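You operate a simulated robot arm through the tools that you are given. There is no shell and no other tool. Be economical: measure what you need, move in short steps, check, and stop when the job is done.

Carry out the task below with a simulated two-armed robot. There is one attempt and no reset: what you move stays moved.

TASK
Open the orange tub, pump two shots of cocoa into it and snap its lid on.
Fine: hold the tub while you lift the lid and the bottle while you pump; the tub goes back.
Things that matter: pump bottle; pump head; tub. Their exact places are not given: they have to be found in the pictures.

It is judged by the outcome, as a careful person would: the job done as asked, and still so three seconds after it is handed in. It fails if anything else is knocked over, pushed out of place, dropped, spilled or broken. A push-on lid holds only when it is set on centred and level and pressed home; a screw cap is set on level and turned clockwise until tight.

THE ROBOT
Two 6-joint arms with two-finger parallel grippers on one trunk, on a base that drives. Base frame: it is fixed to the floor where the robot stands at the start and does not move with it; the origin is under the middle of the robot, x ahead of it, y to its left, z up. Lengths are in mm, angles in degrees, forces in N, time in s.
The left shoulder is at the start at [60, 187, 1172], the right one opposite. With the tool pointing down near the work surface each hand reaches from about 260 to 620 mm from the robot's upright axis, wherever it stands, measured 20 degrees to its own side. Places, roughly: pump head [600, -400, 1100]. Payload 1.57 kg a hand.
The TCP of each hand is the grasp point between the finger pads, 30 mm short of the fingertips. In the tool frame z runs along the fingers and y along their closing line. The gripper opens to 110 mm. The fingers are 24 mm wide and 12 mm thick; the gripper's body (48 by 112 mm) begins 78 mm behind the TCP.
Orientation is told as [roll, pitch, yaw] about the base's x, y, z axes, in that order, counted from this pose: with the fingers straight down and closing along the base's y, the tool's x points along the base's -x, its y along +y and its z along -z.

THE INTERFACE
- The arms move only by the tool jog_arm. It takes "left_targets", "right_targets" or both (then of equal length, played together; a hand with none holds still); each is a list of rows, each a list of 2 entries, a list of its own where there are three numbers: the shift along the tool's x, y, z in units of 30 mm (1.0 is 30 mm), then the turn, a rotation vector about the tool's x, y, z in units of 8 degrees (1.0 is 8 degrees). In form: [[[dx, dy, dz], [ax, ay, az]], ...]. A call has 1 to 12 rows; each row shifts and turns the commanded pose from where the row before left it, along the tool's axes as they then stand. "left_jaw" and "right_jaw" are, for a hand that has rows, the gripper command, from -1 (shut) to 1 (fully open), values between in proportion, set as the call begins (left out, the last holds). A call with a number of a shift or a turn outside -1 to 1 is refused whole. A row lasts 0.2 s, in which the tool goes at most 50 mm and 8.6 degrees; a call with a longer step from one row to the next is refused whole, and so is a gripper value outside its range. A pose out of reach is approached as far as the arm can. The call stops where the force on the tool passes 40 N (or 10 N more than at its start, if that is more) or the arm is blocked; 0.2 s more then pass. The fingers move at their own pace (about 153 mm/s each) and stop on an object; they squeeze with about 43 N. The grip force told is the motor's: it shows also when the fingers shut on nothing. Time passes only in rows, and 0.2 s behind the last, so rows that do not move let the fingers close. The reply holds the time, the measured pose of the TCP, the force on the tool along the base axes, the opening and the grip force, in the units named above and with some noise, with the torque about the TCP (base axes, N m) and any sound that the robot's microphone picked up.
- Cameras (640 x 400 px; columns grow to the right, rows downward): "scene" is now at [17.6, -16.6, 1718.8]; the picture's right is [-0.37, -0.93, 0.00], its down [-0.73, 0.29, -0.62] and it looks along [0.58, -0.23, -0.78] (base axes); focal length 288 px, centre (320, 200). "left" rides on the left gripper at [70, -16, -141] in its tool frame; the picture's right is [0.23, 0.97, 0.00], its down [-0.85, 0.20, -0.48] and it looks along [-0.47, 0.11, 0.88] (tool axes); focal length 222 px, centre (320, 200). "right" rides on the right gripper at [70, 16, -141] in its tool frame; the picture's right is [-0.23, 0.97, 0.00], its down [-0.86, -0.20, -0.48] and it looks along [-0.47, -0.11, 0.88] (tool axes); focal length 222 px, centre (320, 200).
- snapshot(camera): a new picture of that camera. The clock stands still meanwhile.
- slide_trunk(by): slides the trunk up (or, below 0, down) by that many mm; the arms and the scene camera ride with it, the base frame stays. It gives what a move gives, with no picture.
- steer(legs): drives the robot by 1 to 6 legs, each [ahead, left, turn to the left] in mm, mm and degrees, along the robot's own axes; the way and the turn of a leg run together, so that a leg with both is an arc; at most 1500 mm and 180 degrees a leg. The arms and the cameras ride along, it lands a little off, and it stops where it bumps. It gives what a move gives.
- turn_head(pan, tilt): turns the head with the scene camera to pan (to the left, within 86 degrees either way) and tilt (down, from -29 to 69), counted from straight ahead of the robot. It gives what a move gives.
- probe_pixels(camera, pixels): there is no depth. For up to 12 entries [column, row, z] of the newest picture of that camera ("zoom" is the newest enlarged one), the place [x, y] in the base frame at which the ray of that pixel passes the height z, good to about 3 mm, but the place of the scene camera against the robot may be out by one fixed shift of up to 18 mm in any direction. The clock stands still meanwhile.
- zoom(camera, box): a new picture of the part [left, top, right, bottom] of that camera's present view, enlarged. The clock stands still meanwhile.
- sign_off(): hands the job in; it is judged then, once.

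Go step by step. Measure first, check grasps and placings, and put right what went wrong. The budget is 80 turns and 78 pictures, counting those below and the enlarged ones. Unless the task says otherwise, let go and move clear before handing in, and close with one line.

The tools are called after "Emit:" by a JSON object that holds its "method" and its "body". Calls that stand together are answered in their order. jog_arm: Moves the arms, as the interface text tells. Its arguments: {"type":"object","properties":{"left_targets":{"type":"array"},"left_jaw":{"type":"number"},"right_targets":{"type":"array"},"right_jaw":{"type":"number"}},"required":[]} The other tools are called the same way: slide_trunk (by) slides the trunk up or down; steer (legs) drives the base; turn_head (pan, tilt) turns the head that bears the scene camera; snapshot (camera) takes a picture; probe_pixels (camera, pixels) gives the place at which the rays of pixels pass given heights; zoom (camera, box) takes an enlarged picture of a part of a camera's view; sign_off () hands the job in.

At the start:

```text
time: 0.0
left_tool_pos: [339.2, -55.2, 1317.2]
left_orientation: [-0.1, 0.1, -0.1]
left_wrist_force: [-0.6, 0.0, -0.1]
left_moment: [0.04, 0.01, 0.03]
left_gripper_width: 109.9
left_gripper_force: 0.0
right_tool_pos: [326.2, -394.9, 1347.1]
right_orientation: [0.0, 0.0, -0.1]
right_wrist_force: [-0.7, 0.3, -0.2]
right_moment: [-0.02, -0.03, 0.05]
right_gripper_width: 110.1
right_gripper_force: 0.1
trunk travel left (down, up): [-800.0, 190.0]
robot x, y, heading: [-3.6, -0.8, -0.4]
head pan, tilt: [-21.6, 51.6]
```

scene: 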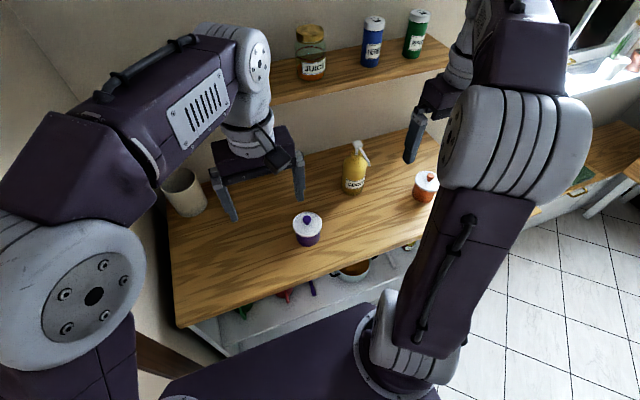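
right: 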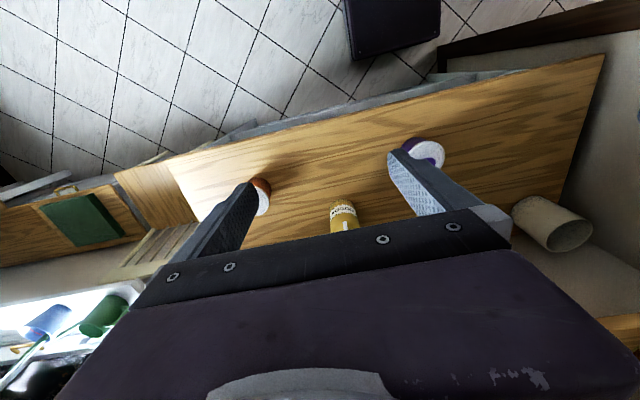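
left: 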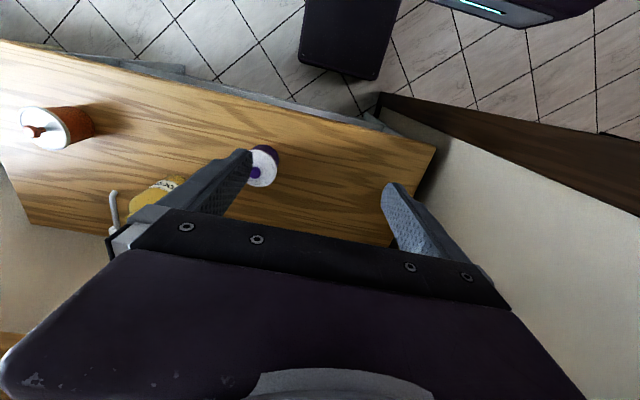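

The scene shows a yellow pump bottle near (355,170), an orange tub near (425,187) and a purple tub near (307,228). I'll zoom in on the work area to measure them.

Emit:
{"method": "zoom", "body": {"camera": "scene", "box": [280, 120, 460, 260]}}

Emit:
{"method": "probe_pixels", "body": {"camera": "scene", "pixels": [[355, 190, 900], [425, 200, 900], [307, 242, 900], [180, 325, 900], [362, 150, 1100], [355, 190, 950], [425, 200, 950]]}}

```text
2.86 times, centred on (370, 190) of scene
```

zoom: 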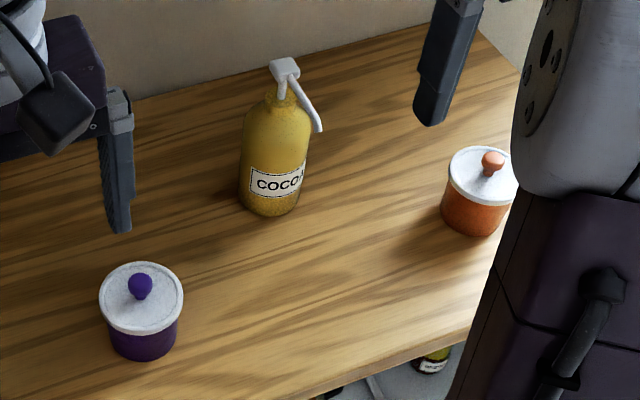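

```text
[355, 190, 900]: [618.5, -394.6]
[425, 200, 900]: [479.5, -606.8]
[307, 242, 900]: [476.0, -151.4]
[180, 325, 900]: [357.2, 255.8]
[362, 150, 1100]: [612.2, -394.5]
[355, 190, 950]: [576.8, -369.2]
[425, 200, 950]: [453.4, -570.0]
```

Emit:
{"method": "turn_head", "body": {"pan": -50, "tilt": 40}}

Emit:
{"method": "snapshot", "body": {"camera": "scene"}}

```text
time: 0.9
left_tool_pos: [339.4, -55.3, 1317.4]
left_orientation: [0.0, 0.0, -0.2]
left_wrist_force: [-0.7, 0.6, -1.3]
left_moment: [-0.03, 0.01, -0.02]
left_gripper_width: 110.1
left_gripper_force: 0.0
right_tool_pos: [325.8, -395.5, 1347.5]
right_orientation: [0.0, 0.1, -0.1]
right_wrist_force: [-0.4, 0.3, 0.2]
right_moment: [0.01, 0.01, 0.03]
right_gripper_width: 109.8
right_gripper_force: 0.1
trunk travel left (down, up): [-800.0, 190.0]
robot x, y, heading: [-0.3, 4.4, -0.0]
head pan, tilt: [-50.0, 40.0]
```

```text
73 pictures are left
```

scene: 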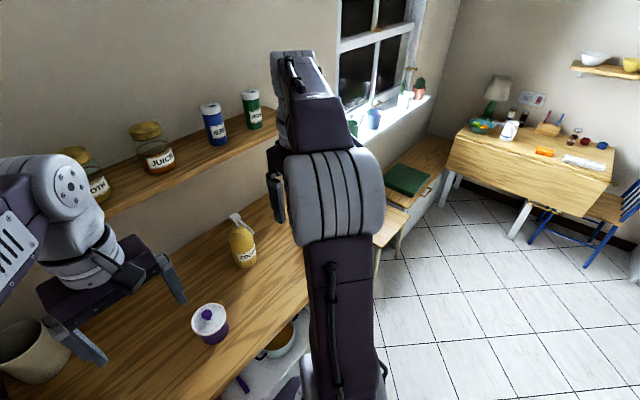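

The floor on the right is clear, so I'll drive sideways to bring the bottle and the tub in front of the robot.

Emit:
{"method": "steer", "body": {"legs": [[0, -470, 0]]}}

Emit:
{"method": "turn_head", "body": {"pan": 0, "tilt": 55}}

Emit:
{"method": "snapshot", "body": {"camera": "scene"}}

Emit:
{"method": "probe_pixels", "body": {"camera": "scene", "pixels": [[100, 300, 900], [200, 300, 900], [300, 300, 900], [400, 300, 900], [320, 200, 900]]}}

```text
time: 3.7
left_tool_pos: [338.9, -524.1, 1316.8]
left_orientation: [-0.2, 0.0, -0.2]
left_wrist_force: [0.3, -0.1, 0.1]
left_moment: [0.01, 0.0, 0.0]
left_gripper_width: 109.9
left_gripper_force: 0.0
right_tool_pos: [323.2, -865.2, 1347.3]
right_orientation: [-0.1, 0.0, -0.1]
right_wrist_force: [0.4, -0.4, -0.3]
right_moment: [-0.03, 0.03, -0.04]
right_gripper_width: 110.0
right_gripper_force: 0.1
trunk travel left (down, up): [-800.0, 190.0]
robot x, y, heading: [0.7, -471.7, 0.0]
head pan, tilt: [-50.0, 40.0]
```

```text
time: 4.9
left_tool_pos: [338.1, -525.7, 1317.0]
left_orientation: [0.0, 0.0, -0.2]
left_wrist_force: [-1.0, 0.1, -0.5]
left_moment: [-0.05, 0.02, -0.01]
left_gripper_width: 110.1
left_gripper_force: 0.0
right_tool_pos: [323.8, -865.5, 1346.7]
right_orientation: [0.0, 0.0, -0.1]
right_wrist_force: [0.6, -0.2, -0.7]
right_moment: [-0.02, 0.02, -0.02]
right_gripper_width: 109.8
right_gripper_force: 0.1
trunk travel left (down, up): [-800.0, 190.0]
robot x, y, heading: [0.6, -471.5, -0.0]
head pan, tilt: [0.0, 55.0]
```

```text
72 pictures are left
```

scene: 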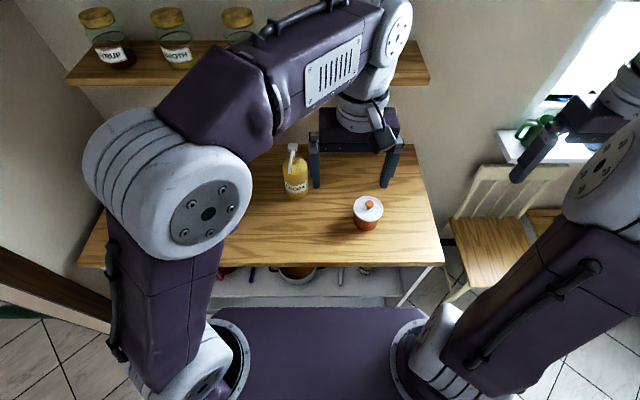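

```text
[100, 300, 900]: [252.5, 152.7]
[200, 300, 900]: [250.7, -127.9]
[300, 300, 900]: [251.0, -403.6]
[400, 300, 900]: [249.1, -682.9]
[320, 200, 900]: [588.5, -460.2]
```

Emit:
{"method": "zoom", "body": {"camera": "scene", "box": [260, 130, 420, 250]}}

Emit:
{"method": "probe_pixels", "body": {"camera": "scene", "pixels": [[366, 231, 900], [366, 231, 950], [294, 198, 900], [294, 198, 950], [293, 147, 1100], [293, 147, 1050], [320, 266, 900], [443, 263, 900], [443, 263, 950], [368, 203, 1000]]}}

```text
3.33 times, centred on (340, 190) of scene
```

zoom: 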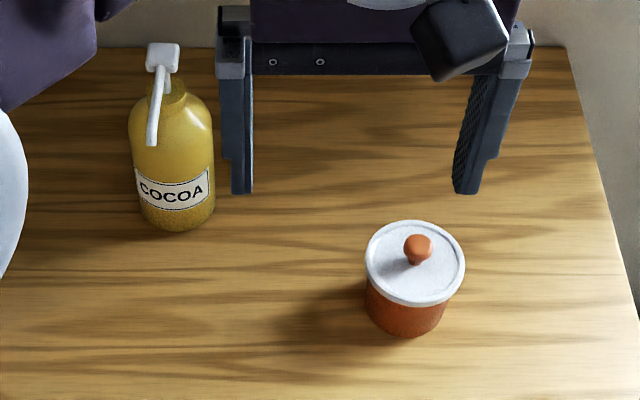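

```text
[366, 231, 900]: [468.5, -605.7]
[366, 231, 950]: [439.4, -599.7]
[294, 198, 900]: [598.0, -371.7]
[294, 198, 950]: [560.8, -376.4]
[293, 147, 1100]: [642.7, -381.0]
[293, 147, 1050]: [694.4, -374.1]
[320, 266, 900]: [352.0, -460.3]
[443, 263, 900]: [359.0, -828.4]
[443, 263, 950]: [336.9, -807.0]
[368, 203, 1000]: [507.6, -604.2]
```

Emit:
{"method": "snapshot", "body": {"camera": "left"}}

Emit:
{"method": "probe_pixels", "body": {"camera": "left", "pixels": [[340, 75, 300], [340, 75, 100], [340, 120, 895], [50, 130, 895]]}}

```text
70 pictures are left
```

left: 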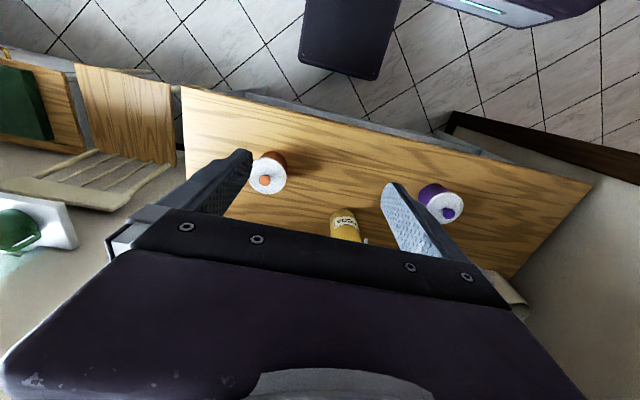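

```text
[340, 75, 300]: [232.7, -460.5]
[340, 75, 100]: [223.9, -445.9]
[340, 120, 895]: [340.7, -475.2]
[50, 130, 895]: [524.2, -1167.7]
```

The base front is at x≈230 and the table edge at about 345, so I'll drive 90 mm ahead. Then I'll look with the head again.

Emit:
{"method": "steer", "body": {"legs": [[90, 0, 0]]}}

Emit:
{"method": "snapshot", "body": {"camera": "left"}}

Emit:
{"method": "probe_pixels", "body": {"camera": "left", "pixels": [[270, 182, 970], [280, 165, 895], [345, 238, 895]]}}

```text
time: 6.0
left_tool_pos: [423.3, -526.6, 1317.3]
left_orientation: [-0.1, -0.2, -0.2]
left_wrist_force: [-0.3, -0.1, 0.6]
left_moment: [0.01, 0.0, 0.02]
left_gripper_width: 110.4
left_gripper_force: 0.0
right_tool_pos: [408.4, -866.1, 1348.4]
right_orientation: [0.0, -0.3, -0.1]
right_wrist_force: [0.3, 0.0, -0.2]
right_moment: [0.02, -0.01, 0.03]
right_gripper_width: 110.1
right_gripper_force: 0.0
trunk travel left (down, up): [-800.0, 190.0]
robot x, y, heading: [91.6, -471.8, 0.2]
head pan, tilt: [0.0, 55.0]
```

```text
69 pictures are left
```

left: 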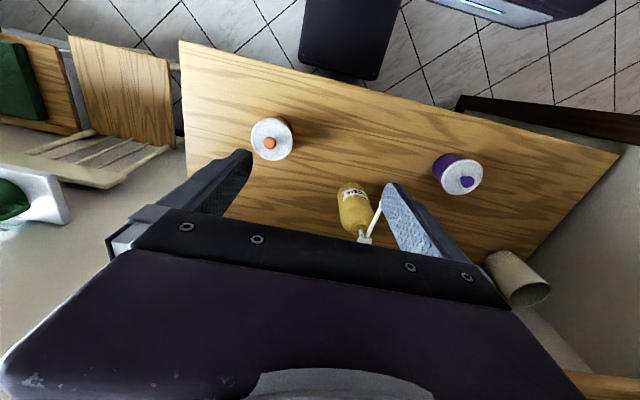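

```text
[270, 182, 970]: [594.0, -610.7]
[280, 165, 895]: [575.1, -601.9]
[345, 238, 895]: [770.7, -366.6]
```

Emit:
{"method": "probe_pixels", "body": {"camera": "left", "pixels": [[271, 138, 970], [271, 138, 960], [270, 144, 990], [273, 125, 895], [353, 200, 895], [365, 240, 1100], [365, 240, 1130], [379, 203, 1080], [379, 203, 1050]]}}

Emit:
{"method": "turn_head", "body": {"pan": 0, "tilt": 60}}

Emit:
{"method": "zoom", "body": {"camera": "scene", "box": [220, 100, 440, 238]}}

```text
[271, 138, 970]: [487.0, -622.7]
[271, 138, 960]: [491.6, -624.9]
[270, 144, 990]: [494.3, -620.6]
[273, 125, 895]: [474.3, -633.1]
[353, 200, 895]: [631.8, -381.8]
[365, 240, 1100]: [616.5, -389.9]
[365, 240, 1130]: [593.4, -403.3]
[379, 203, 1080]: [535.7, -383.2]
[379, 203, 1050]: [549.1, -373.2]
```

```text
time: 6.7
left_tool_pos: [426.9, -526.9, 1315.8]
left_orientation: [0.0, 0.0, -0.3]
left_wrist_force: [-0.4, -0.7, -0.3]
left_moment: [0.0, -0.02, 0.01]
left_gripper_width: 109.9
left_gripper_force: 0.0
right_tool_pos: [413.8, -866.6, 1348.0]
right_orientation: [0.0, -0.1, -0.1]
right_wrist_force: [-0.5, 0.3, -0.3]
right_moment: [0.0, 0.03, 0.0]
right_gripper_width: 110.1
right_gripper_force: 0.0
trunk travel left (down, up): [-800.0, 190.0]
robot x, y, heading: [88.0, -469.9, -0.3]
head pan, tilt: [0.0, 60.0]
```

```text
2.90 times, centred on (330, 169) of scene
```

zoom: 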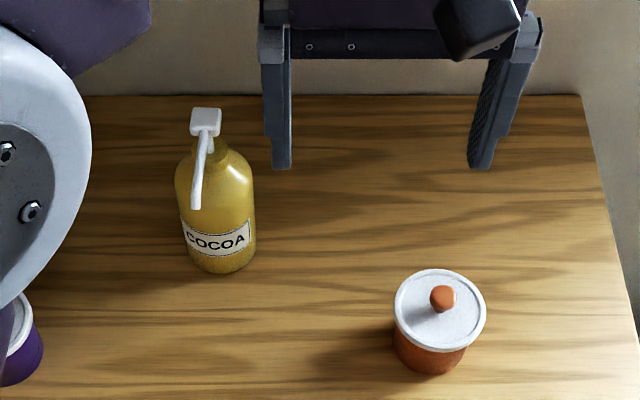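

I'll bring the left hand over the tub for a closer look, and start turning the right hand towards a side-grasp orientation.

Emit:
{"method": "jog_arm", "body": {"left_targets": [[[-0.06, -0.4, 0.89], [0, 0, 0]], [[-0.06, -0.4, 0.89], [0, 0, 0]], [[-0.06, -0.4, 0.89], [0, 0, 0]], [[-0.06, -0.4, 0.89], [0, 0, 0]], [[-0.06, -0.4, 0.89], [0, 0, 0]], [[-0.06, -0.4, 0.89], [0, 0, 0]], [[-0.06, -0.4, 0.89], [0, 0, 0]], [[0, 0, 0], [0, 0, 0]], [[0, 0, 0], [0, 0, 0]], [[0, 0, 0], [0, 0, 0]], [[0, 0, 0], [0, 0, 0]], [[0, 0, 0], [0, 0, 0]]], "right_targets": [[[0, 0, 0], [0, 0, 0.9375]], [[0, 0, 0], [0, 0, 0.9375]], [[0, 0, 0], [0, 0, 0.9375]], [[0, 0, 0], [0, 0, 0.9375]], [[0, 0, 0], [0, 0, 0.9375]], [[0, 0, 0], [0, 0, 0.9375]], [[0, 0, 0], [0, 0, 0.9375]], [[0, 0, 0], [0, 0, 0.9375]], [[0, 0, 0], [0, 0, 0.9375]], [[0, 0, 0], [0, 0, 0.9375]], [[0, 0, 0], [0, 0, 0.9375]], [[0, 0, 0], [0, 0, 0.9375]]]}}

Emit:
{"method": "snapshot", "body": {"camera": "left"}}

Emit:
{"method": "snapshot", "body": {"camera": "scene"}}

```text
time: 9.3
left_tool_pos: [440.0, -612.2, 1130.5]
left_orientation: [-0.1, -0.1, -0.1]
left_wrist_force: [-0.1, 0.2, -1.1]
left_moment: [0.0, -0.04, 0.0]
left_gripper_width: 109.9
left_gripper_force: 0.0
right_tool_pos: [413.2, -866.5, 1348.0]
right_orientation: [0.1, 0.1, -90.3]
right_wrist_force: [0.1, 0.0, -0.1]
right_moment: [0.0, -0.01, -0.02]
right_gripper_width: 109.7
right_gripper_force: 0.0
trunk travel left (down, up): [-800.0, 190.0]
robot x, y, heading: [88.3, -469.7, -0.1]
head pan, tilt: [0.0, 60.0]
```

```text
67 pictures are left
```

left: 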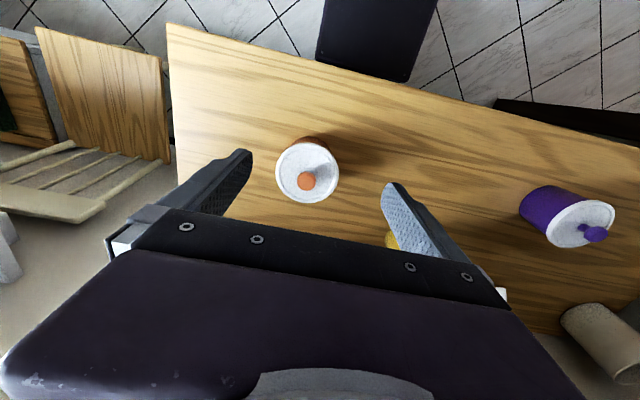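

```text
66 pictures are left
```

scene: 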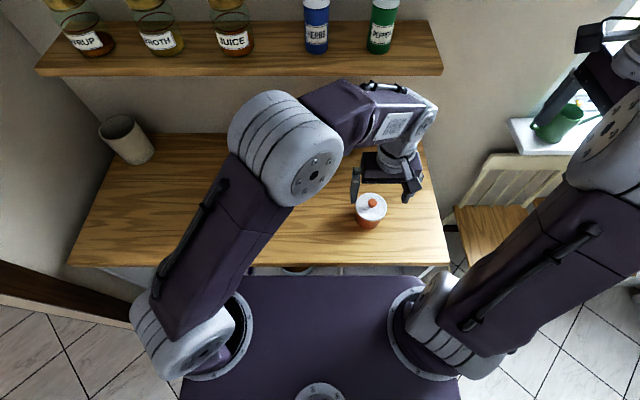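

Emit:
{"method": "zoom", "body": {"camera": "left", "box": [250, 120, 362, 220]}}

Emit:
{"method": "probe_pixels", "body": {"camera": "left", "pixels": [[307, 172, 970], [307, 172, 950], [307, 172, 990], [307, 181, 990], [307, 181, 1000], [275, 172, 960], [340, 172, 960], [307, 140, 960], [307, 203, 960]]}}

```text
4.00 times, centred on (306, 170) of left
```

zoom: 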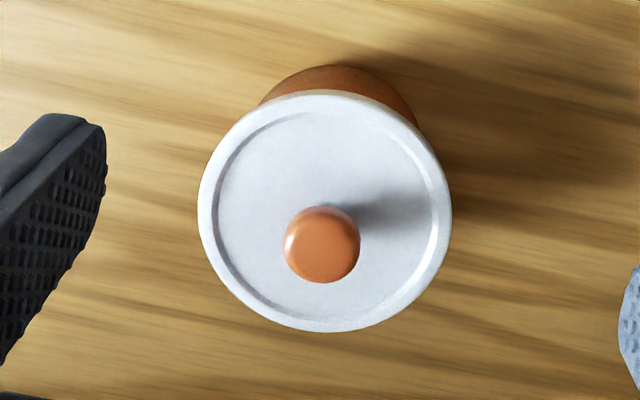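

```text
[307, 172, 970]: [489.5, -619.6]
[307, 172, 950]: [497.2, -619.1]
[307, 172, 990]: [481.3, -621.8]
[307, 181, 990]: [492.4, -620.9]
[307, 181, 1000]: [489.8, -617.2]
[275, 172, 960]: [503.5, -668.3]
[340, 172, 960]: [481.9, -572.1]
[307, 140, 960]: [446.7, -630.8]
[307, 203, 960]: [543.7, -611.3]
```

The lid looks about 93 mm across, with its centre near (490,-620) and the knob about 26 mm tall. Next I'll touch the table with the left fingertips at a clear spot to get its height, and tilt the right hand towards +y.

Emit:
{"method": "jog_arm", "body": {"left_targets": [[[0, 0.95, 0], [0, 0, 0]], [[0, 0.95, 0], [0, 0, 0]], [[0, 0.95, 0], [0, 0, 0]], [[0, 0.95, 0], [0, 0, 0]], [[0, 0, 1], [0, 0, 0]], [[0, 0, 1], [0, 0, 0]], [[0, 0, 1], [0, 0, 0]], [[0, 0, 1], [0, 0, 0]], [[0, 0, 1], [0, 0, 0]], [[0, 0, 0.5], [0, 0, 0]], [[0, 0, 0], [0, 0, 0]], [[0, 0, 0], [0, 0, 0]]], "left_jaw": -1, "right_targets": [[[1, 0, 0], [0, 0, 0]], [[1, 0, 0], [0, 0, 0]], [[1, 0, 0], [0, 0, 0]], [[0, 0, 0], [0, 1, 0]], [[0, 0, 0], [0, 1, 0]], [[0, 0, 0], [0, 1, 0]], [[0, 0, 0], [0, 1, 0]], [[0, 0, 0], [0, 1, 0]], [[0, 0, 0], [0, 1, 0]], [[0, 0, 0], [0, 1, 0]], [[0, 0, 0], [0, 1, 0]], [[0, 0, 0], [0, 1, 0]]]}}

```text
time: 11.9
left_tool_pos: [441.4, -499.0, 965.1]
left_orientation: [-0.1, 0.2, -0.3]
left_wrist_force: [0.5, -0.1, -0.4]
left_moment: [-0.01, 0.01, 0.0]
left_gripper_width: 0.0
left_gripper_force: 21.1
right_tool_pos: [413.3, -740.1, 1304.8]
right_orientation: [0.0, 72.1, -90.2]
right_wrist_force: [0.4, 0.4, -0.9]
right_moment: [0.01, -0.02, -0.04]
right_gripper_width: 110.2
right_gripper_force: 0.2
right hand out of reach, approached as far as the arm can: row 10, 11, 12
trunk travel left (down, up): [-800.0, 190.0]
robot x, y, heading: [89.2, -468.8, -0.0]
head pan, tilt: [0.0, 60.0]
```

Emit:
{"method": "jog_arm", "body": {"left_targets": [[[0, 0, 0.3], [0, 0, 0]], [[0, 0, 0.3], [0, 0, 0]], [[0, 0, 0.15], [0, 0, 0]], [[0, 0, 0.15], [0, 0, 0]], [[0, 0, 0.15], [0, 0, 0]], [[0, 0, 0.15], [0, 0, 0]], [[0, 0, 0.15], [0, 0, 0]], [[0, 0, 0.15], [0, 0, 0]]], "right_targets": [[[-0.7925, 0.3, 0.257], [0, 0, 0]], [[-0.7925, 0.3, 0.257], [0, 0, 0]], [[-0.7925, 0.3, 0.257], [0, 0, 0]], [[-0.7925, 0.3, 0.257], [0, 0, 0]], [[-0.7925, 0.3, 0.257], [0, 0, 0]], [[-0.7925, 0.3, 0.257], [0, 0, 0]], [[-0.7925, 0.3, 0.257], [0, 0, 0]], [[-0.7925, 0.3, 0.257], [0, 0, 0]]]}}

```text
time: 13.4
left_tool_pos: [441.0, -496.3, 930.1]
left_orientation: [-0.3, -0.3, -0.2]
left_wrist_force: [-5.5, 6.2, 30.3]
left_moment: [0.24, 0.52, -0.06]
left_gripper_width: 0.0
left_gripper_force: 21.3
right_tool_pos: [469.8, -739.3, 1141.4]
right_orientation: [0.6, 71.9, -89.6]
right_wrist_force: [0.1, -0.7, -0.7]
right_moment: [0.01, -0.01, 0.0]
right_gripper_width: 109.9
right_gripper_force: 0.1
trunk travel left (down, up): [-800.0, 190.0]
robot x, y, heading: [86.9, -467.7, 0.3]
head pan, tilt: [0.0, 60.0]
stopped in row 7 (left hand): the force on the tool passed its limit at 48 N (the readings are from after the stop); the commanded pose is now the measured one
```

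The left fingertips touched at TCP z=930, so the table is at z≈900. I'll raise the left hand back over the tub and measure the tub's base and rim with it.

Emit:
{"method": "probe_pixels", "body": {"camera": "left", "pixels": [[312, 136.5, 900], [307, 143, 960], [307, 143, 975], [307.2, 173, 960], [307.2, 173, 975], [275.5, 173, 970], [338.8, 173, 970], [307, 203, 970]]}}

Emit:
{"method": "jog_arm", "body": {"left_targets": [[[0, 0, -1], [0, 0, 0]], [[0, 0, -1], [0, 0, 0]], [[0, 0, -1], [0, 0, 0]], [[0, 0, -1], [0, 0, 0]], [[0, 0, -1], [0, 0, 0]]], "left_jaw": 0, "right_targets": [[[0, 0, 0], [0, 0, 0]], [[0, 0, 0], [0, 0, 0]], [[0, 0, 0], [0, 0, 0]], [[0, 0, 0], [0, 0, 0]], [[0, 0, 0], [0, 0, 0]]]}}

Emit:
{"method": "snapshot", "body": {"camera": "right"}}

Emit:
{"method": "snapshot", "body": {"camera": "scene"}}

```text
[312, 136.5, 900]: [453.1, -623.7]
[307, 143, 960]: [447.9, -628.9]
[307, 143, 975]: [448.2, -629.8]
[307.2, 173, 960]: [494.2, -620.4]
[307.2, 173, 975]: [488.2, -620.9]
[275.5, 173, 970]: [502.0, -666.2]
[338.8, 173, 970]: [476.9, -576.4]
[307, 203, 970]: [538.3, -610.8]
```

```text
time: 14.7
left_tool_pos: [441.9, -497.4, 1078.0]
left_orientation: [-0.3, -0.4, -0.2]
left_wrist_force: [0.8, 1.0, 0.4]
left_moment: [0.0, -0.04, 0.0]
left_gripper_width: 55.0
left_gripper_force: 0.0
right_tool_pos: [471.5, -739.3, 1141.0]
right_orientation: [0.2, 71.9, -89.8]
right_wrist_force: [-0.7, 1.0, 0.1]
right_moment: [0.0, -0.02, -0.01]
right_gripper_width: 110.0
right_gripper_force: 0.0
trunk travel left (down, up): [-800.0, 190.0]
robot x, y, heading: [91.3, -471.6, -0.2]
head pan, tilt: [0.0, 60.0]
```

```text
64 pictures are left
```

right: 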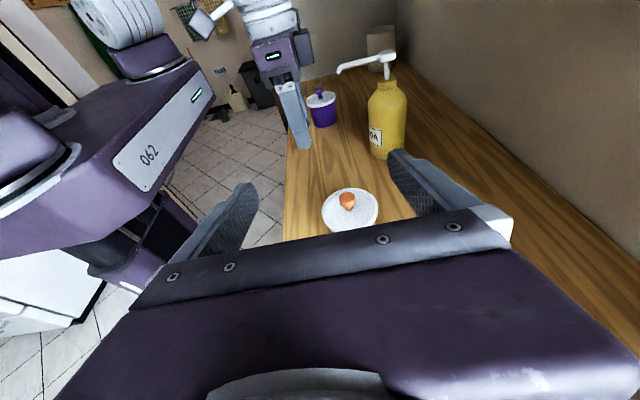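

```text
63 pictures are left
```

scene: 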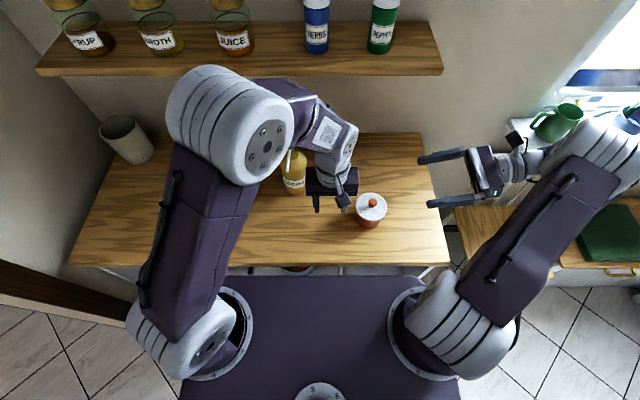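

Tub centre is about (490,-620), with the lid about 90 mm across at z≈970. Before lowering the right hand I'll check where the chair at its right is.

Emit:
{"method": "zoom", "body": {"camera": "scene", "box": [400, 80, 620, 290]}}

Emit:
{"method": "probe_pixels", "body": {"camera": "scene", "pixels": [[500, 160, 850], [500, 160, 950], [455, 210, 850], [455, 210, 950], [455, 210, 450], [510, 200, 900], [450, 262, 900], [425, 135, 900], [570, 120, 1000]]}}

```text
1.90 times, centred on (510, 185) of scene
```

zoom: 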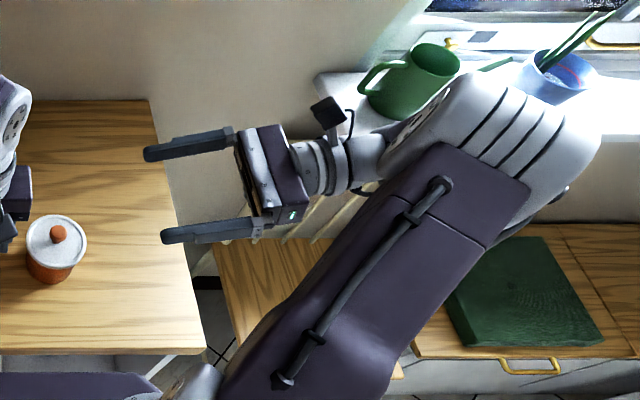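

```text
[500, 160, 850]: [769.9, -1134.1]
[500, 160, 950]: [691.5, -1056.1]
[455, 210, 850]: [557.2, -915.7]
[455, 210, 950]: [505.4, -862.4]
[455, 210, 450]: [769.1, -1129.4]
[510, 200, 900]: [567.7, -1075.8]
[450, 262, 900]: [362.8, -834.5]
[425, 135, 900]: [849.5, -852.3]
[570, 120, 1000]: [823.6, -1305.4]
```

Emit:
{"method": "jog_arm", "body": {"right_targets": [[[-0.81, 0.077, 0.263], [0, 0, 0]], [[-0.81, 0.077, 0.263], [0, 0, 0]], [[-0.81, 0.077, 0.263], [0, 0, 0]], [[-0.81, 0.077, 0.263], [0, 0, 0]], [[-0.81, 0.077, 0.263], [0, 0, 0]], [[-0.81, 0.077, 0.263], [0, 0, 0]], [[-0.81, 0.077, 0.263], [0, 0, 0]], [[-0.81, 0.077, 0.263], [0, 0, 0]], [[0, 0, 0], [0, 0, 0]]]}}

Emit:
{"method": "snapshot", "body": {"camera": "right"}}

Emit:
{"method": "snapshot", "body": {"camera": "scene"}}

```text
time: 16.6
left_tool_pos: [443.6, -498.4, 1077.4]
left_orientation: [-0.3, -0.4, -0.1]
left_wrist_force: [-0.8, 0.4, -0.1]
left_moment: [0.02, 0.01, -0.06]
left_gripper_width: 55.1
left_gripper_force: 0.0
right_tool_pos: [491.3, -740.5, 935.6]
right_orientation: [0.2, 72.0, -90.0]
right_wrist_force: [0.4, 0.1, 0.2]
right_moment: [0.01, -0.05, -0.03]
right_gripper_width: 110.0
right_gripper_force: 0.0
trunk travel left (down, up): [-800.0, 190.0]
robot x, y, heading: [85.6, -470.6, -0.3]
head pan, tilt: [0.0, 60.0]
```

```text
61 pictures are left
```

right: 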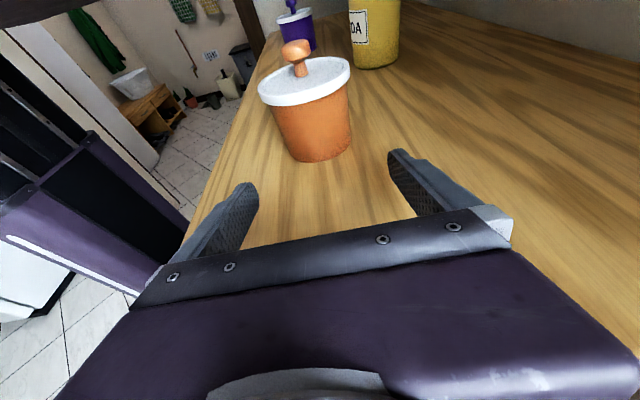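

```text
60 pictures are left
```

scene: 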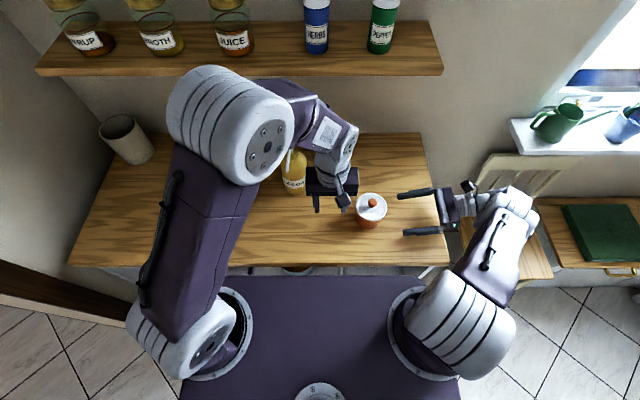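

Emit:
{"method": "probe_pixels", "body": {"camera": "right", "pixels": [[283, 148, 900], [350, 146, 900], [322, 162, 900], [258, 92, 970], [350, 72, 970], [305, 83, 970], [295, 46, 995], [322, 145, 900]]}}

```text
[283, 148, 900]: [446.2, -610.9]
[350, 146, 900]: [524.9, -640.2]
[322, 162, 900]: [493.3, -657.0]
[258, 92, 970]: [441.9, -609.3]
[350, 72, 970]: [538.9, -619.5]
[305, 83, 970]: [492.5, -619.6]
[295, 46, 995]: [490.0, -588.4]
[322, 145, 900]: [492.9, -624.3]
```

Right camera agrees on the tub centre at (491,-620). I'll slide the right fingers around the tub body and bring the left hand above the knob.

Emit:
{"method": "jog_arm", "body": {"right_targets": [[[0.228, 0, 0.767], [0, 0, 0]], [[0.228, 0, 0.767], [0, 0, 0]], [[0.228, 0, 0.767], [0, 0, 0]], [[0.228, 0, 0.767], [0, 0, 0]], [[0.228, 0, 0.767], [0, 0, 0]], [[0, 0, 0], [0, 0, 0]]], "left_targets": [[[-0.31, -0.81, 0], [0, 0, 0]], [[-0.31, -0.81, 0], [0, 0, 0]], [[-0.31, -0.81, 0], [0, 0, 0]], [[-0.31, -0.81, 0], [0, 0, 0]], [[-0.31, -0.81, 0], [0, 0, 0]], [[0, 0, 0], [0, 0, 0]]]}}

Emit:
{"method": "snapshot", "body": {"camera": "right"}}

Emit:
{"method": "snapshot", "body": {"camera": "left"}}

```text
time: 18.1
left_tool_pos: [488.5, -618.5, 1079.4]
left_orientation: [-0.3, -0.2, -0.1]
left_wrist_force: [-0.8, 0.2, 0.2]
left_moment: [0.02, -0.01, -0.02]
left_gripper_width: 55.0
left_gripper_force: 0.0
right_tool_pos: [489.8, -620.2, 932.7]
right_orientation: [0.1, 71.9, -89.9]
right_wrist_force: [0.1, 0.5, 0.0]
right_moment: [0.0, 0.01, -0.01]
right_gripper_width: 110.3
right_gripper_force: 0.1
trunk travel left (down, up): [-800.0, 190.0]
robot x, y, heading: [92.5, -470.9, -0.1]
head pan, tilt: [0.0, 60.0]
```

```text
59 pictures are left
```

right: 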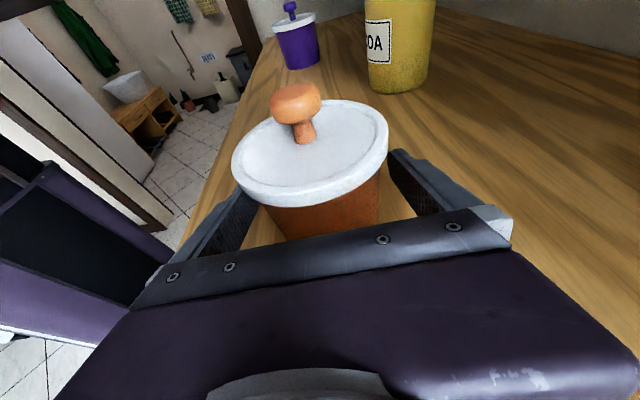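

```text
58 pictures are left
```

left: 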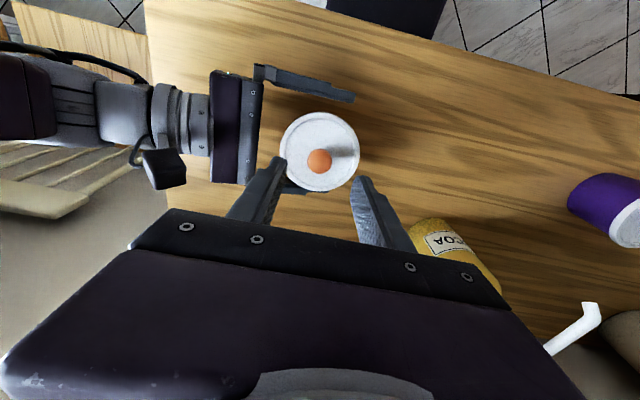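

The fingers straddle the tub body, so I'll close the right gripper.

Emit:
{"method": "jog_arm", "body": {"right_targets": [[[0, 0, 0], [0, 0, 0]], [[0, 0, 0], [0, 0, 0]], [[0, 0, 0], [0, 0, 0]]], "right_jaw": -1}}

Emit:
{"method": "zoom", "body": {"camera": "left", "box": [250, 90, 390, 210]}}

Emit:
{"method": "probe_pixels", "body": {"camera": "left", "pixels": [[319, 161, 997], [319, 161, 990], [320, 152, 970]]}}

```text
time: 18.9
left_tool_pos: [487.3, -619.0, 1079.3]
left_orientation: [-0.3, -0.3, -0.1]
left_wrist_force: [-0.6, -0.7, -0.2]
left_moment: [0.02, 0.01, 0.02]
left_gripper_width: 54.9
left_gripper_force: 0.1
right_tool_pos: [490.4, -620.4, 932.7]
right_orientation: [0.1, 72.0, -90.0]
right_wrist_force: [0.5, -0.3, 3.6]
right_moment: [-0.01, 0.15, 0.02]
right_gripper_width: 77.2
right_gripper_force: 43.0
trunk travel left (down, up): [-800.0, 190.0]
robot x, y, heading: [87.0, -470.2, -0.2]
head pan, tilt: [0.0, 60.0]
```

```text
3.33 times, centred on (320, 150) of left
```

zoom: 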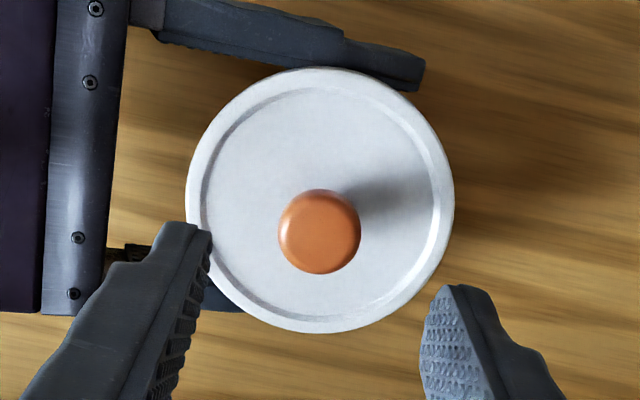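

```text
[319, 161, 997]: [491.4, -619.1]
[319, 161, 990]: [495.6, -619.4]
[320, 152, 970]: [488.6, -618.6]
```

Right grip holds at 77 mm. The knob is at (491,-619), so I'll lower the left hand to TCP z≈1006 and then close on it.

Emit:
{"method": "jog_arm", "body": {"left_targets": [[[-0.1, 0, 0.6], [0, 0, 0]], [[0, 0, 0.6], [0, 0, 0]], [[0, 0, 0.6], [0, 0, 0]], [[0, 0, 0.6], [0, 0, 0]], [[0, 0, 0], [0, 0, 0]]]}}

Emit:
{"method": "jog_arm", "body": {"left_targets": [[[0, 0, 0], [0, 0, 0]], [[0, 0, 0], [0, 0, 0]], [[0, 0, 0], [0, 0, 0]]], "left_jaw": -1}}

Emit:
{"method": "zoom", "body": {"camera": "left", "box": [240, 60, 400, 210]}}

```text
time: 20.1
left_tool_pos: [491.3, -620.3, 1009.1]
left_orientation: [-0.4, -0.4, -0.2]
left_wrist_force: [-4.8, 8.0, 30.6]
left_moment: [0.52, 0.2, -0.24]
left_gripper_width: 55.1
left_gripper_force: 0.1
right_tool_pos: [490.5, -620.6, 932.7]
right_orientation: [0.4, 71.7, -89.8]
right_wrist_force: [7.6, -6.6, -8.3]
right_moment: [0.49, 0.54, 0.21]
right_gripper_width: 77.0
right_gripper_force: 43.5
trunk travel left (down, up): [-800.0, 190.0]
robot x, y, heading: [89.6, -467.9, -0.3]
head pan, tilt: [0.0, 60.0]
```

```text
time: 20.4
left_tool_pos: [490.5, -616.9, 1009.3]
left_orientation: [-0.2, -0.4, -0.3]
left_wrist_force: [-2.3, 0.7, 8.7]
left_moment: [0.04, 0.08, -0.04]
left_gripper_width: 23.2
left_gripper_force: 35.4
right_tool_pos: [490.0, -618.9, 933.1]
right_orientation: [0.4, 71.9, -89.7]
right_wrist_force: [1.4, 3.5, 6.0]
right_moment: [0.61, 0.26, 0.08]
right_gripper_width: 76.6
right_gripper_force: 43.4
trunk travel left (down, up): [-800.0, 190.0]
robot x, y, heading: [90.9, -470.0, -0.1]
head pan, tilt: [0.0, 60.0]
heard: snap
stopped in row 1 (left hand): the force on the tool passed its limit at 67 N (the readings are from after the stop); the commanded pose is now the measured one
```

```text
2.67 times, centred on (320, 135) of left
```

zoom: 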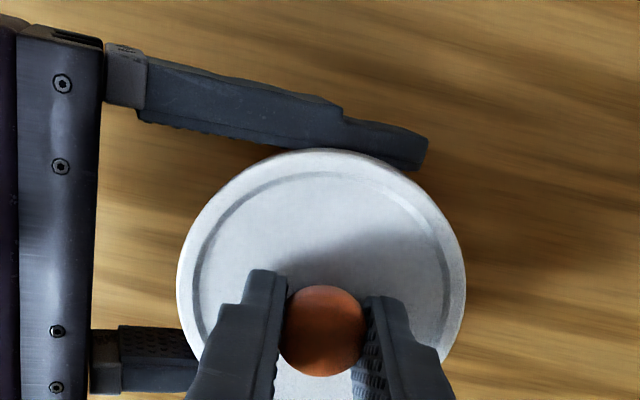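

The fingertips met the lid top, so the lid is at z≈979, and the knob is held at 23 mm. A snap was heard. I'll lift the lid slowly while the right hand keeps holding the tub.

Emit:
{"method": "jog_arm", "body": {"left_targets": [[[0, 0, -0.2], [0, 0, 0]], [[0, 0, -0.2], [0, 0, 0]], [[0, 0, -0.2], [0, 0, 0]], [[0, 0, -0.3], [0, 0, 0]], [[0, 0, -0.5], [0, 0, 0]], [[0, 0, -0.8], [0, 0, 0]], [[0, 0, -0.8], [0, 0, 0]]]}}

Emit:
{"method": "snapshot", "body": {"camera": "right"}}

```text
time: 22.0
left_tool_pos: [489.6, -616.5, 1098.7]
left_orientation: [-0.2, -0.4, -0.3]
left_wrist_force: [-0.9, 0.2, -0.1]
left_moment: [0.02, 0.0, -0.01]
left_gripper_width: 22.8
left_gripper_force: 35.0
right_tool_pos: [489.1, -620.6, 932.8]
right_orientation: [0.6, 71.7, -89.6]
right_wrist_force: [-2.2, 2.9, 15.2]
right_moment: [0.56, 0.32, 0.01]
right_gripper_width: 76.5
right_gripper_force: 43.4
trunk travel left (down, up): [-800.0, 190.0]
robot x, y, heading: [86.4, -471.6, 0.0]
head pan, tilt: [0.0, 60.0]
```

```text
55 pictures are left
```

right: 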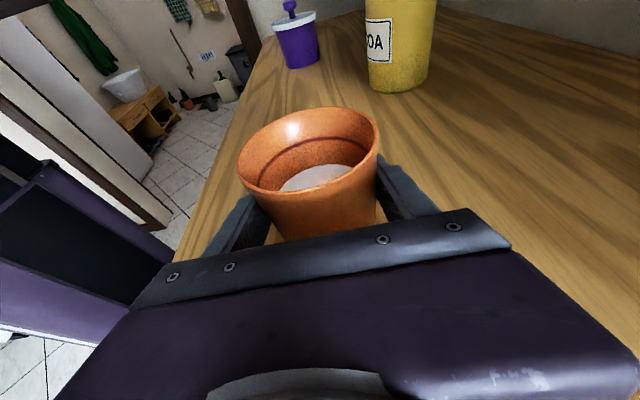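

The lid is off and the tub is open. I'll carry the lid to a free spot near (420,-270), keeping in front of the bottle.

Emit:
{"method": "jog_arm", "body": {"left_targets": [[[0.78, 0.85, 0], [0, 0, 0]], [[0.78, 0.85, 0], [0, 0, 0]], [[0.78, 0.85, 0], [0, 0, 0]], [[0, 1, 0], [0, 0, 0]], [[0, 1, 0], [0, 0, 0]], [[0, 1, 0], [0, 0, 0]], [[0, 1, 0], [0, 0, 0]], [[0, 1, 0], [0, 0, 0]], [[0, 1, 0], [0, 0, 0]], [[0, 1, 0], [0, 0, 0]], [[0, 1, 0], [0, 0, 0]], [[0, 1, 0], [0, 0, 0]]]}}

Emit:
{"method": "snapshot", "body": {"camera": "left"}}

Emit:
{"method": "snapshot", "body": {"camera": "scene"}}

```text
time: 24.6
left_tool_pos: [421.0, -270.4, 1096.5]
left_orientation: [-0.2, -0.4, -0.3]
left_wrist_force: [-0.1, -0.5, 0.2]
left_moment: [0.01, 0.03, -0.04]
left_gripper_width: 23.5
left_gripper_force: 35.6
right_tool_pos: [489.6, -620.7, 932.3]
right_orientation: [0.5, 71.7, -89.6]
right_wrist_force: [-1.5, -0.5, 13.0]
right_moment: [0.27, 0.38, 0.05]
right_gripper_width: 76.4
right_gripper_force: 43.2
trunk travel left (down, up): [-800.0, 190.0]
robot x, y, heading: [87.5, -469.1, -0.2]
head pan, tilt: [0.0, 60.0]
```

```text
54 pictures are left
```

left: 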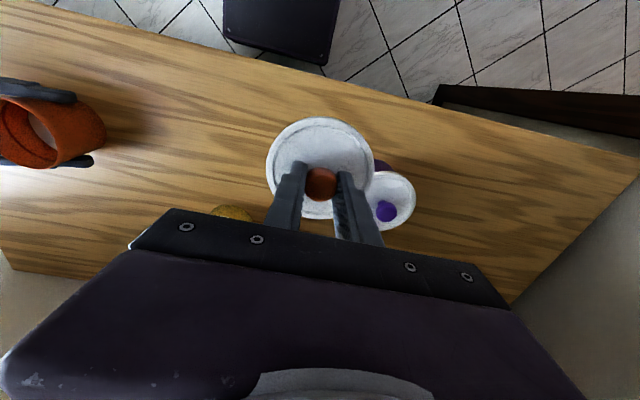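

```text
53 pictures are left
```

scene: 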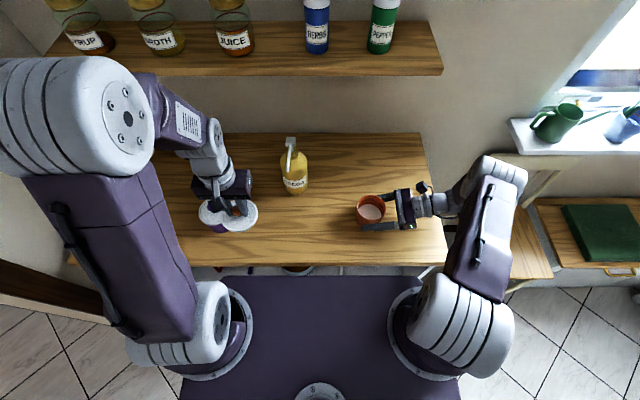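

Emit:
{"method": "probe_pixels", "body": {"camera": "left", "pixels": [[388, 201, 979], [386, 211, 1000], [320, 168, 1065], [415, 200, 979]]}}

Emit:
{"method": "zoom", "body": {"camera": "scene", "box": [170, 110, 400, 254]}}

```text
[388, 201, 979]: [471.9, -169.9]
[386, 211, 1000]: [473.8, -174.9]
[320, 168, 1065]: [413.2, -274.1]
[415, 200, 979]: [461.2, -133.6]
```

```text
2.78 times, centred on (285, 182) of scene
```

zoom: 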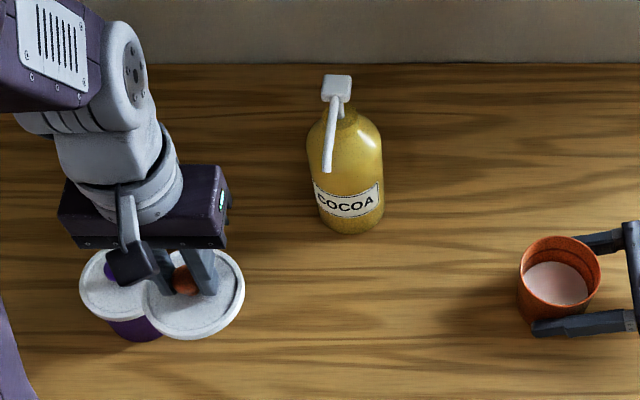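

Purple tub is at (472,-170). I'll set the lid a little further from it, at about (410,-305), and descend in steps.

Emit:
{"method": "jog_arm", "body": {"left_targets": [[[0.18, -0.58, 0], [0, 0, 0]], [[0.18, -0.58, 0], [0, 0, 0]], [[0, 0, 0.98], [0, 0, 0]], [[0, 0, 0.98], [0, 0, 0]], [[0, 0, 0.98], [0, 0, 0]], [[0, 0, 0.98], [0, 0, 0]], [[0, 0, 0.98], [0, 0, 0]], [[0, 0, 0], [0, 0, 0]]]}}

Emit:
{"method": "jog_arm", "body": {"left_targets": [[[0, 0, 0.1], [0, 0, 0]], [[0, 0, 0.05], [0, 0, 0]], [[0, 0, 0], [0, 0, 0]]]}}

Emit:
{"method": "zoom", "body": {"camera": "scene", "box": [170, 150, 330, 270]}}

```text
time: 26.4
left_tool_pos: [412.3, -306.9, 950.2]
left_orientation: [0.0, -0.4, -0.3]
left_wrist_force: [-0.1, -0.6, -0.5]
left_moment: [0.04, 0.02, -0.02]
left_gripper_width: 23.8
left_gripper_force: 35.2
right_tool_pos: [489.4, -620.5, 932.3]
right_orientation: [0.5, 71.6, -89.7]
right_wrist_force: [-2.4, -0.1, 11.2]
right_moment: [0.19, 0.37, 0.03]
right_gripper_width: 76.3
right_gripper_force: 43.0
trunk travel left (down, up): [-800.0, 190.0]
robot x, y, heading: [87.8, -469.3, -0.3]
head pan, tilt: [0.0, 60.0]
```

```text
time: 27.2
left_tool_pos: [412.0, -305.9, 945.9]
left_orientation: [0.0, -0.4, -0.2]
left_wrist_force: [0.1, 0.3, 0.1]
left_moment: [0.0, -0.01, 0.02]
left_gripper_width: 23.3
left_gripper_force: 35.4
right_tool_pos: [491.3, -621.1, 931.9]
right_orientation: [0.4, 71.8, -89.7]
right_wrist_force: [-2.1, -0.7, 9.1]
right_moment: [0.09, 0.37, 0.07]
right_gripper_width: 76.3
right_gripper_force: 42.9
trunk travel left (down, up): [-800.0, 190.0]
robot x, y, heading: [88.0, -470.3, 0.1]
head pan, tilt: [0.0, 60.0]
```

```text
3.33 times, centred on (250, 210) of scene
```

zoom: 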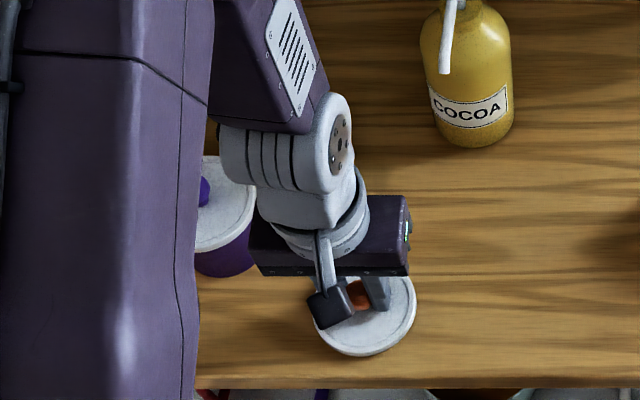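

Emit:
{"method": "jog_arm", "body": {"left_targets": [[[0, 0, 0.07], [0, 0, 0]], [[0, 0, 0.07], [0, 0, 0]], [[0, 0, 0], [0, 0, 0]]]}}

Emit:
{"method": "jog_arm", "body": {"left_targets": [[[0, 0, 0.07], [0, 0, 0]], [[0, 0, 0.03], [0, 0, 0]], [[0, 0, 0], [0, 0, 0]]]}}

```text
time: 28.0
left_tool_pos: [411.9, -305.3, 941.2]
left_orientation: [-0.2, -0.3, -0.2]
left_wrist_force: [-0.2, -0.1, -0.6]
left_moment: [-0.01, -0.01, -0.01]
left_gripper_width: 23.3
left_gripper_force: 35.6
right_tool_pos: [489.9, -620.0, 933.1]
right_orientation: [0.4, 71.6, -89.7]
right_wrist_force: [-2.5, -0.7, 7.9]
right_moment: [0.1, 0.33, 0.06]
right_gripper_width: 76.0
right_gripper_force: 43.0
trunk travel left (down, up): [-800.0, 190.0]
robot x, y, heading: [88.6, -469.7, -0.2]
head pan, tilt: [0.0, 60.0]
```

```text
time: 28.8
left_tool_pos: [412.7, -306.5, 940.8]
left_orientation: [-0.1, -0.5, -0.2]
left_wrist_force: [0.2, 3.3, 26.0]
left_moment: [0.06, 0.13, -0.11]
left_gripper_width: 22.5
left_gripper_force: 35.2
right_tool_pos: [488.8, -621.5, 933.2]
right_orientation: [0.6, 71.6, -89.4]
right_wrist_force: [-0.3, 0.2, -0.1]
right_moment: [-0.03, 0.0, -0.02]
right_gripper_width: 76.2
right_gripper_force: 43.1
trunk travel left (down, up): [-800.0, 190.0]
robot x, y, heading: [89.5, -467.7, -0.2]
head pan, tilt: [0.0, 60.0]
```

The lid rests on the table, with contact at TCP z≈941. I'll release it and rise.

Emit:
{"method": "jog_arm", "body": {"left_targets": [[[0, 0, 0], [0, 0, 0]], [[0, 0, 0], [0, 0, 0]], [[0, 0, -0.3], [0, 0, 0]], [[0, 0, -1], [0, 0, 0]], [[0, 0, -1], [0, 0, 0]], [[0, 0, -1], [0, 0, 0]], [[0, 0, -1], [0, 0, 0]], [[0, 0, -1], [0, 0, 0]]], "left_jaw": 0}}

Emit:
{"method": "snapshot", "body": {"camera": "left"}}

```text
time: 30.6
left_tool_pos: [410.5, -304.4, 1097.4]
left_orientation: [0.0, -0.2, -0.3]
left_wrist_force: [-0.4, 0.0, 0.4]
left_moment: [0.01, -0.01, 0.02]
left_gripper_width: 54.8
left_gripper_force: 0.1
right_tool_pos: [490.7, -620.2, 932.3]
right_orientation: [0.5, 71.7, -89.6]
right_wrist_force: [1.2, -0.2, 6.2]
right_moment: [0.1, 0.18, -0.05]
right_gripper_width: 76.4
right_gripper_force: 43.0
trunk travel left (down, up): [-800.0, 190.0]
robot x, y, heading: [89.1, -474.5, 0.2]
head pan, tilt: [0.0, 60.0]
```

```text
50 pictures are left
```

left: 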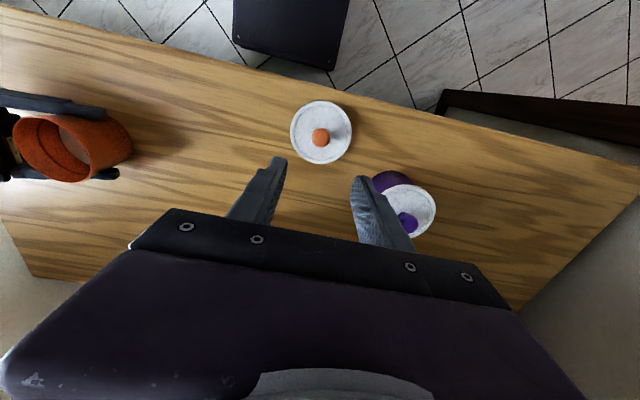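

The lid sits on the table. Now I'll raise the left hand and tilt it forward, away from the shelf edge at about x 677, z 1300, so its camera can see the pump head and spout.

Emit:
{"method": "jog_arm", "body": {"left_targets": [[[0, -0.75, -0.9], [0, 0, 0]], [[0, -0.75, -0.9], [0, 0, 0]], [[0, -0.75, -0.9], [0, 0, 0]], [[0, -0.75, -0.9], [0, 0, 0]], [[0, 0, 0], [0, -1, 0]], [[0, 0, 0], [0, -1, 0]], [[0, 0, 0], [0, -1, 0]], [[0, 0, 0], [0, -1, 0]], [[0, 0, 0], [0, 0, 0]]]}}

Emit:
{"method": "snapshot", "body": {"camera": "left"}}

```text
time: 32.6
left_tool_pos: [411.3, -396.0, 1206.3]
left_orientation: [-0.2, -32.5, -0.2]
left_wrist_force: [0.7, 0.2, -0.7]
left_moment: [-0.02, 0.01, -0.01]
left_gripper_width: 55.2
left_gripper_force: 0.1
right_tool_pos: [490.6, -620.9, 932.4]
right_orientation: [0.4, 71.8, -89.9]
right_wrist_force: [1.0, 0.1, 5.7]
right_moment: [-0.01, 0.26, 0.01]
right_gripper_width: 76.4
right_gripper_force: 43.2
trunk travel left (down, up): [-800.0, 190.0]
robot x, y, heading: [87.3, -468.8, -0.3]
head pan, tilt: [0.0, 60.0]
```

```text
49 pictures are left
```

left: 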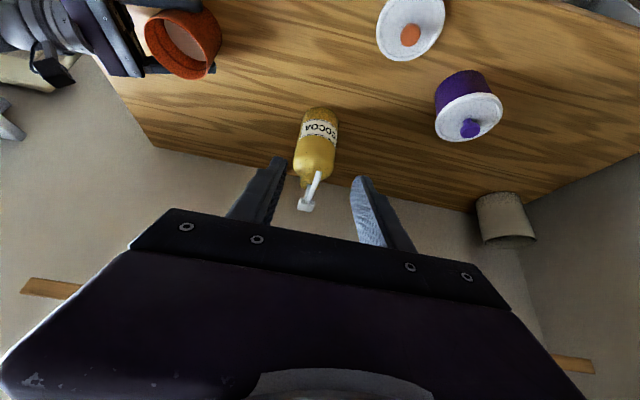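

Emit:
{"method": "zoom", "body": {"camera": "left", "box": [264, 95, 376, 220]}}

Emit:
{"method": "probe_pixels", "body": {"camera": "left", "pixels": [[306, 205, 1110], [306, 205, 1090], [306, 205, 1130], [318, 172, 1080], [318, 172, 1060], [318, 172, 1100], [320, 109, 900]]}}

```text
3.20 times, centred on (320, 158) of left
```

zoom: 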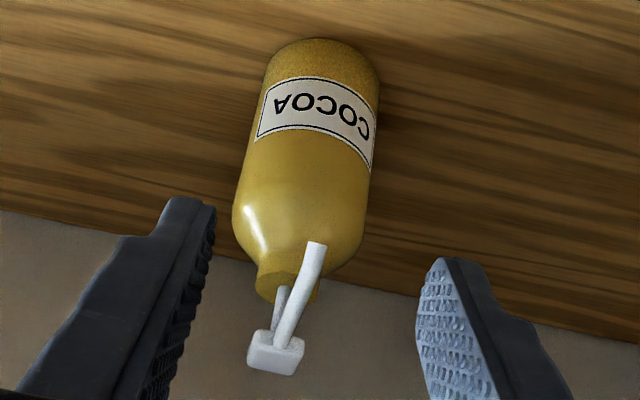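

```text
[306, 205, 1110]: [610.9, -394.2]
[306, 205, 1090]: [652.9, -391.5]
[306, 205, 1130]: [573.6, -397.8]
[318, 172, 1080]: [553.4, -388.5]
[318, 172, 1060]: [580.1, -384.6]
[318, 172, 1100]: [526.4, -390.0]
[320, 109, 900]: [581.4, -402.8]
```

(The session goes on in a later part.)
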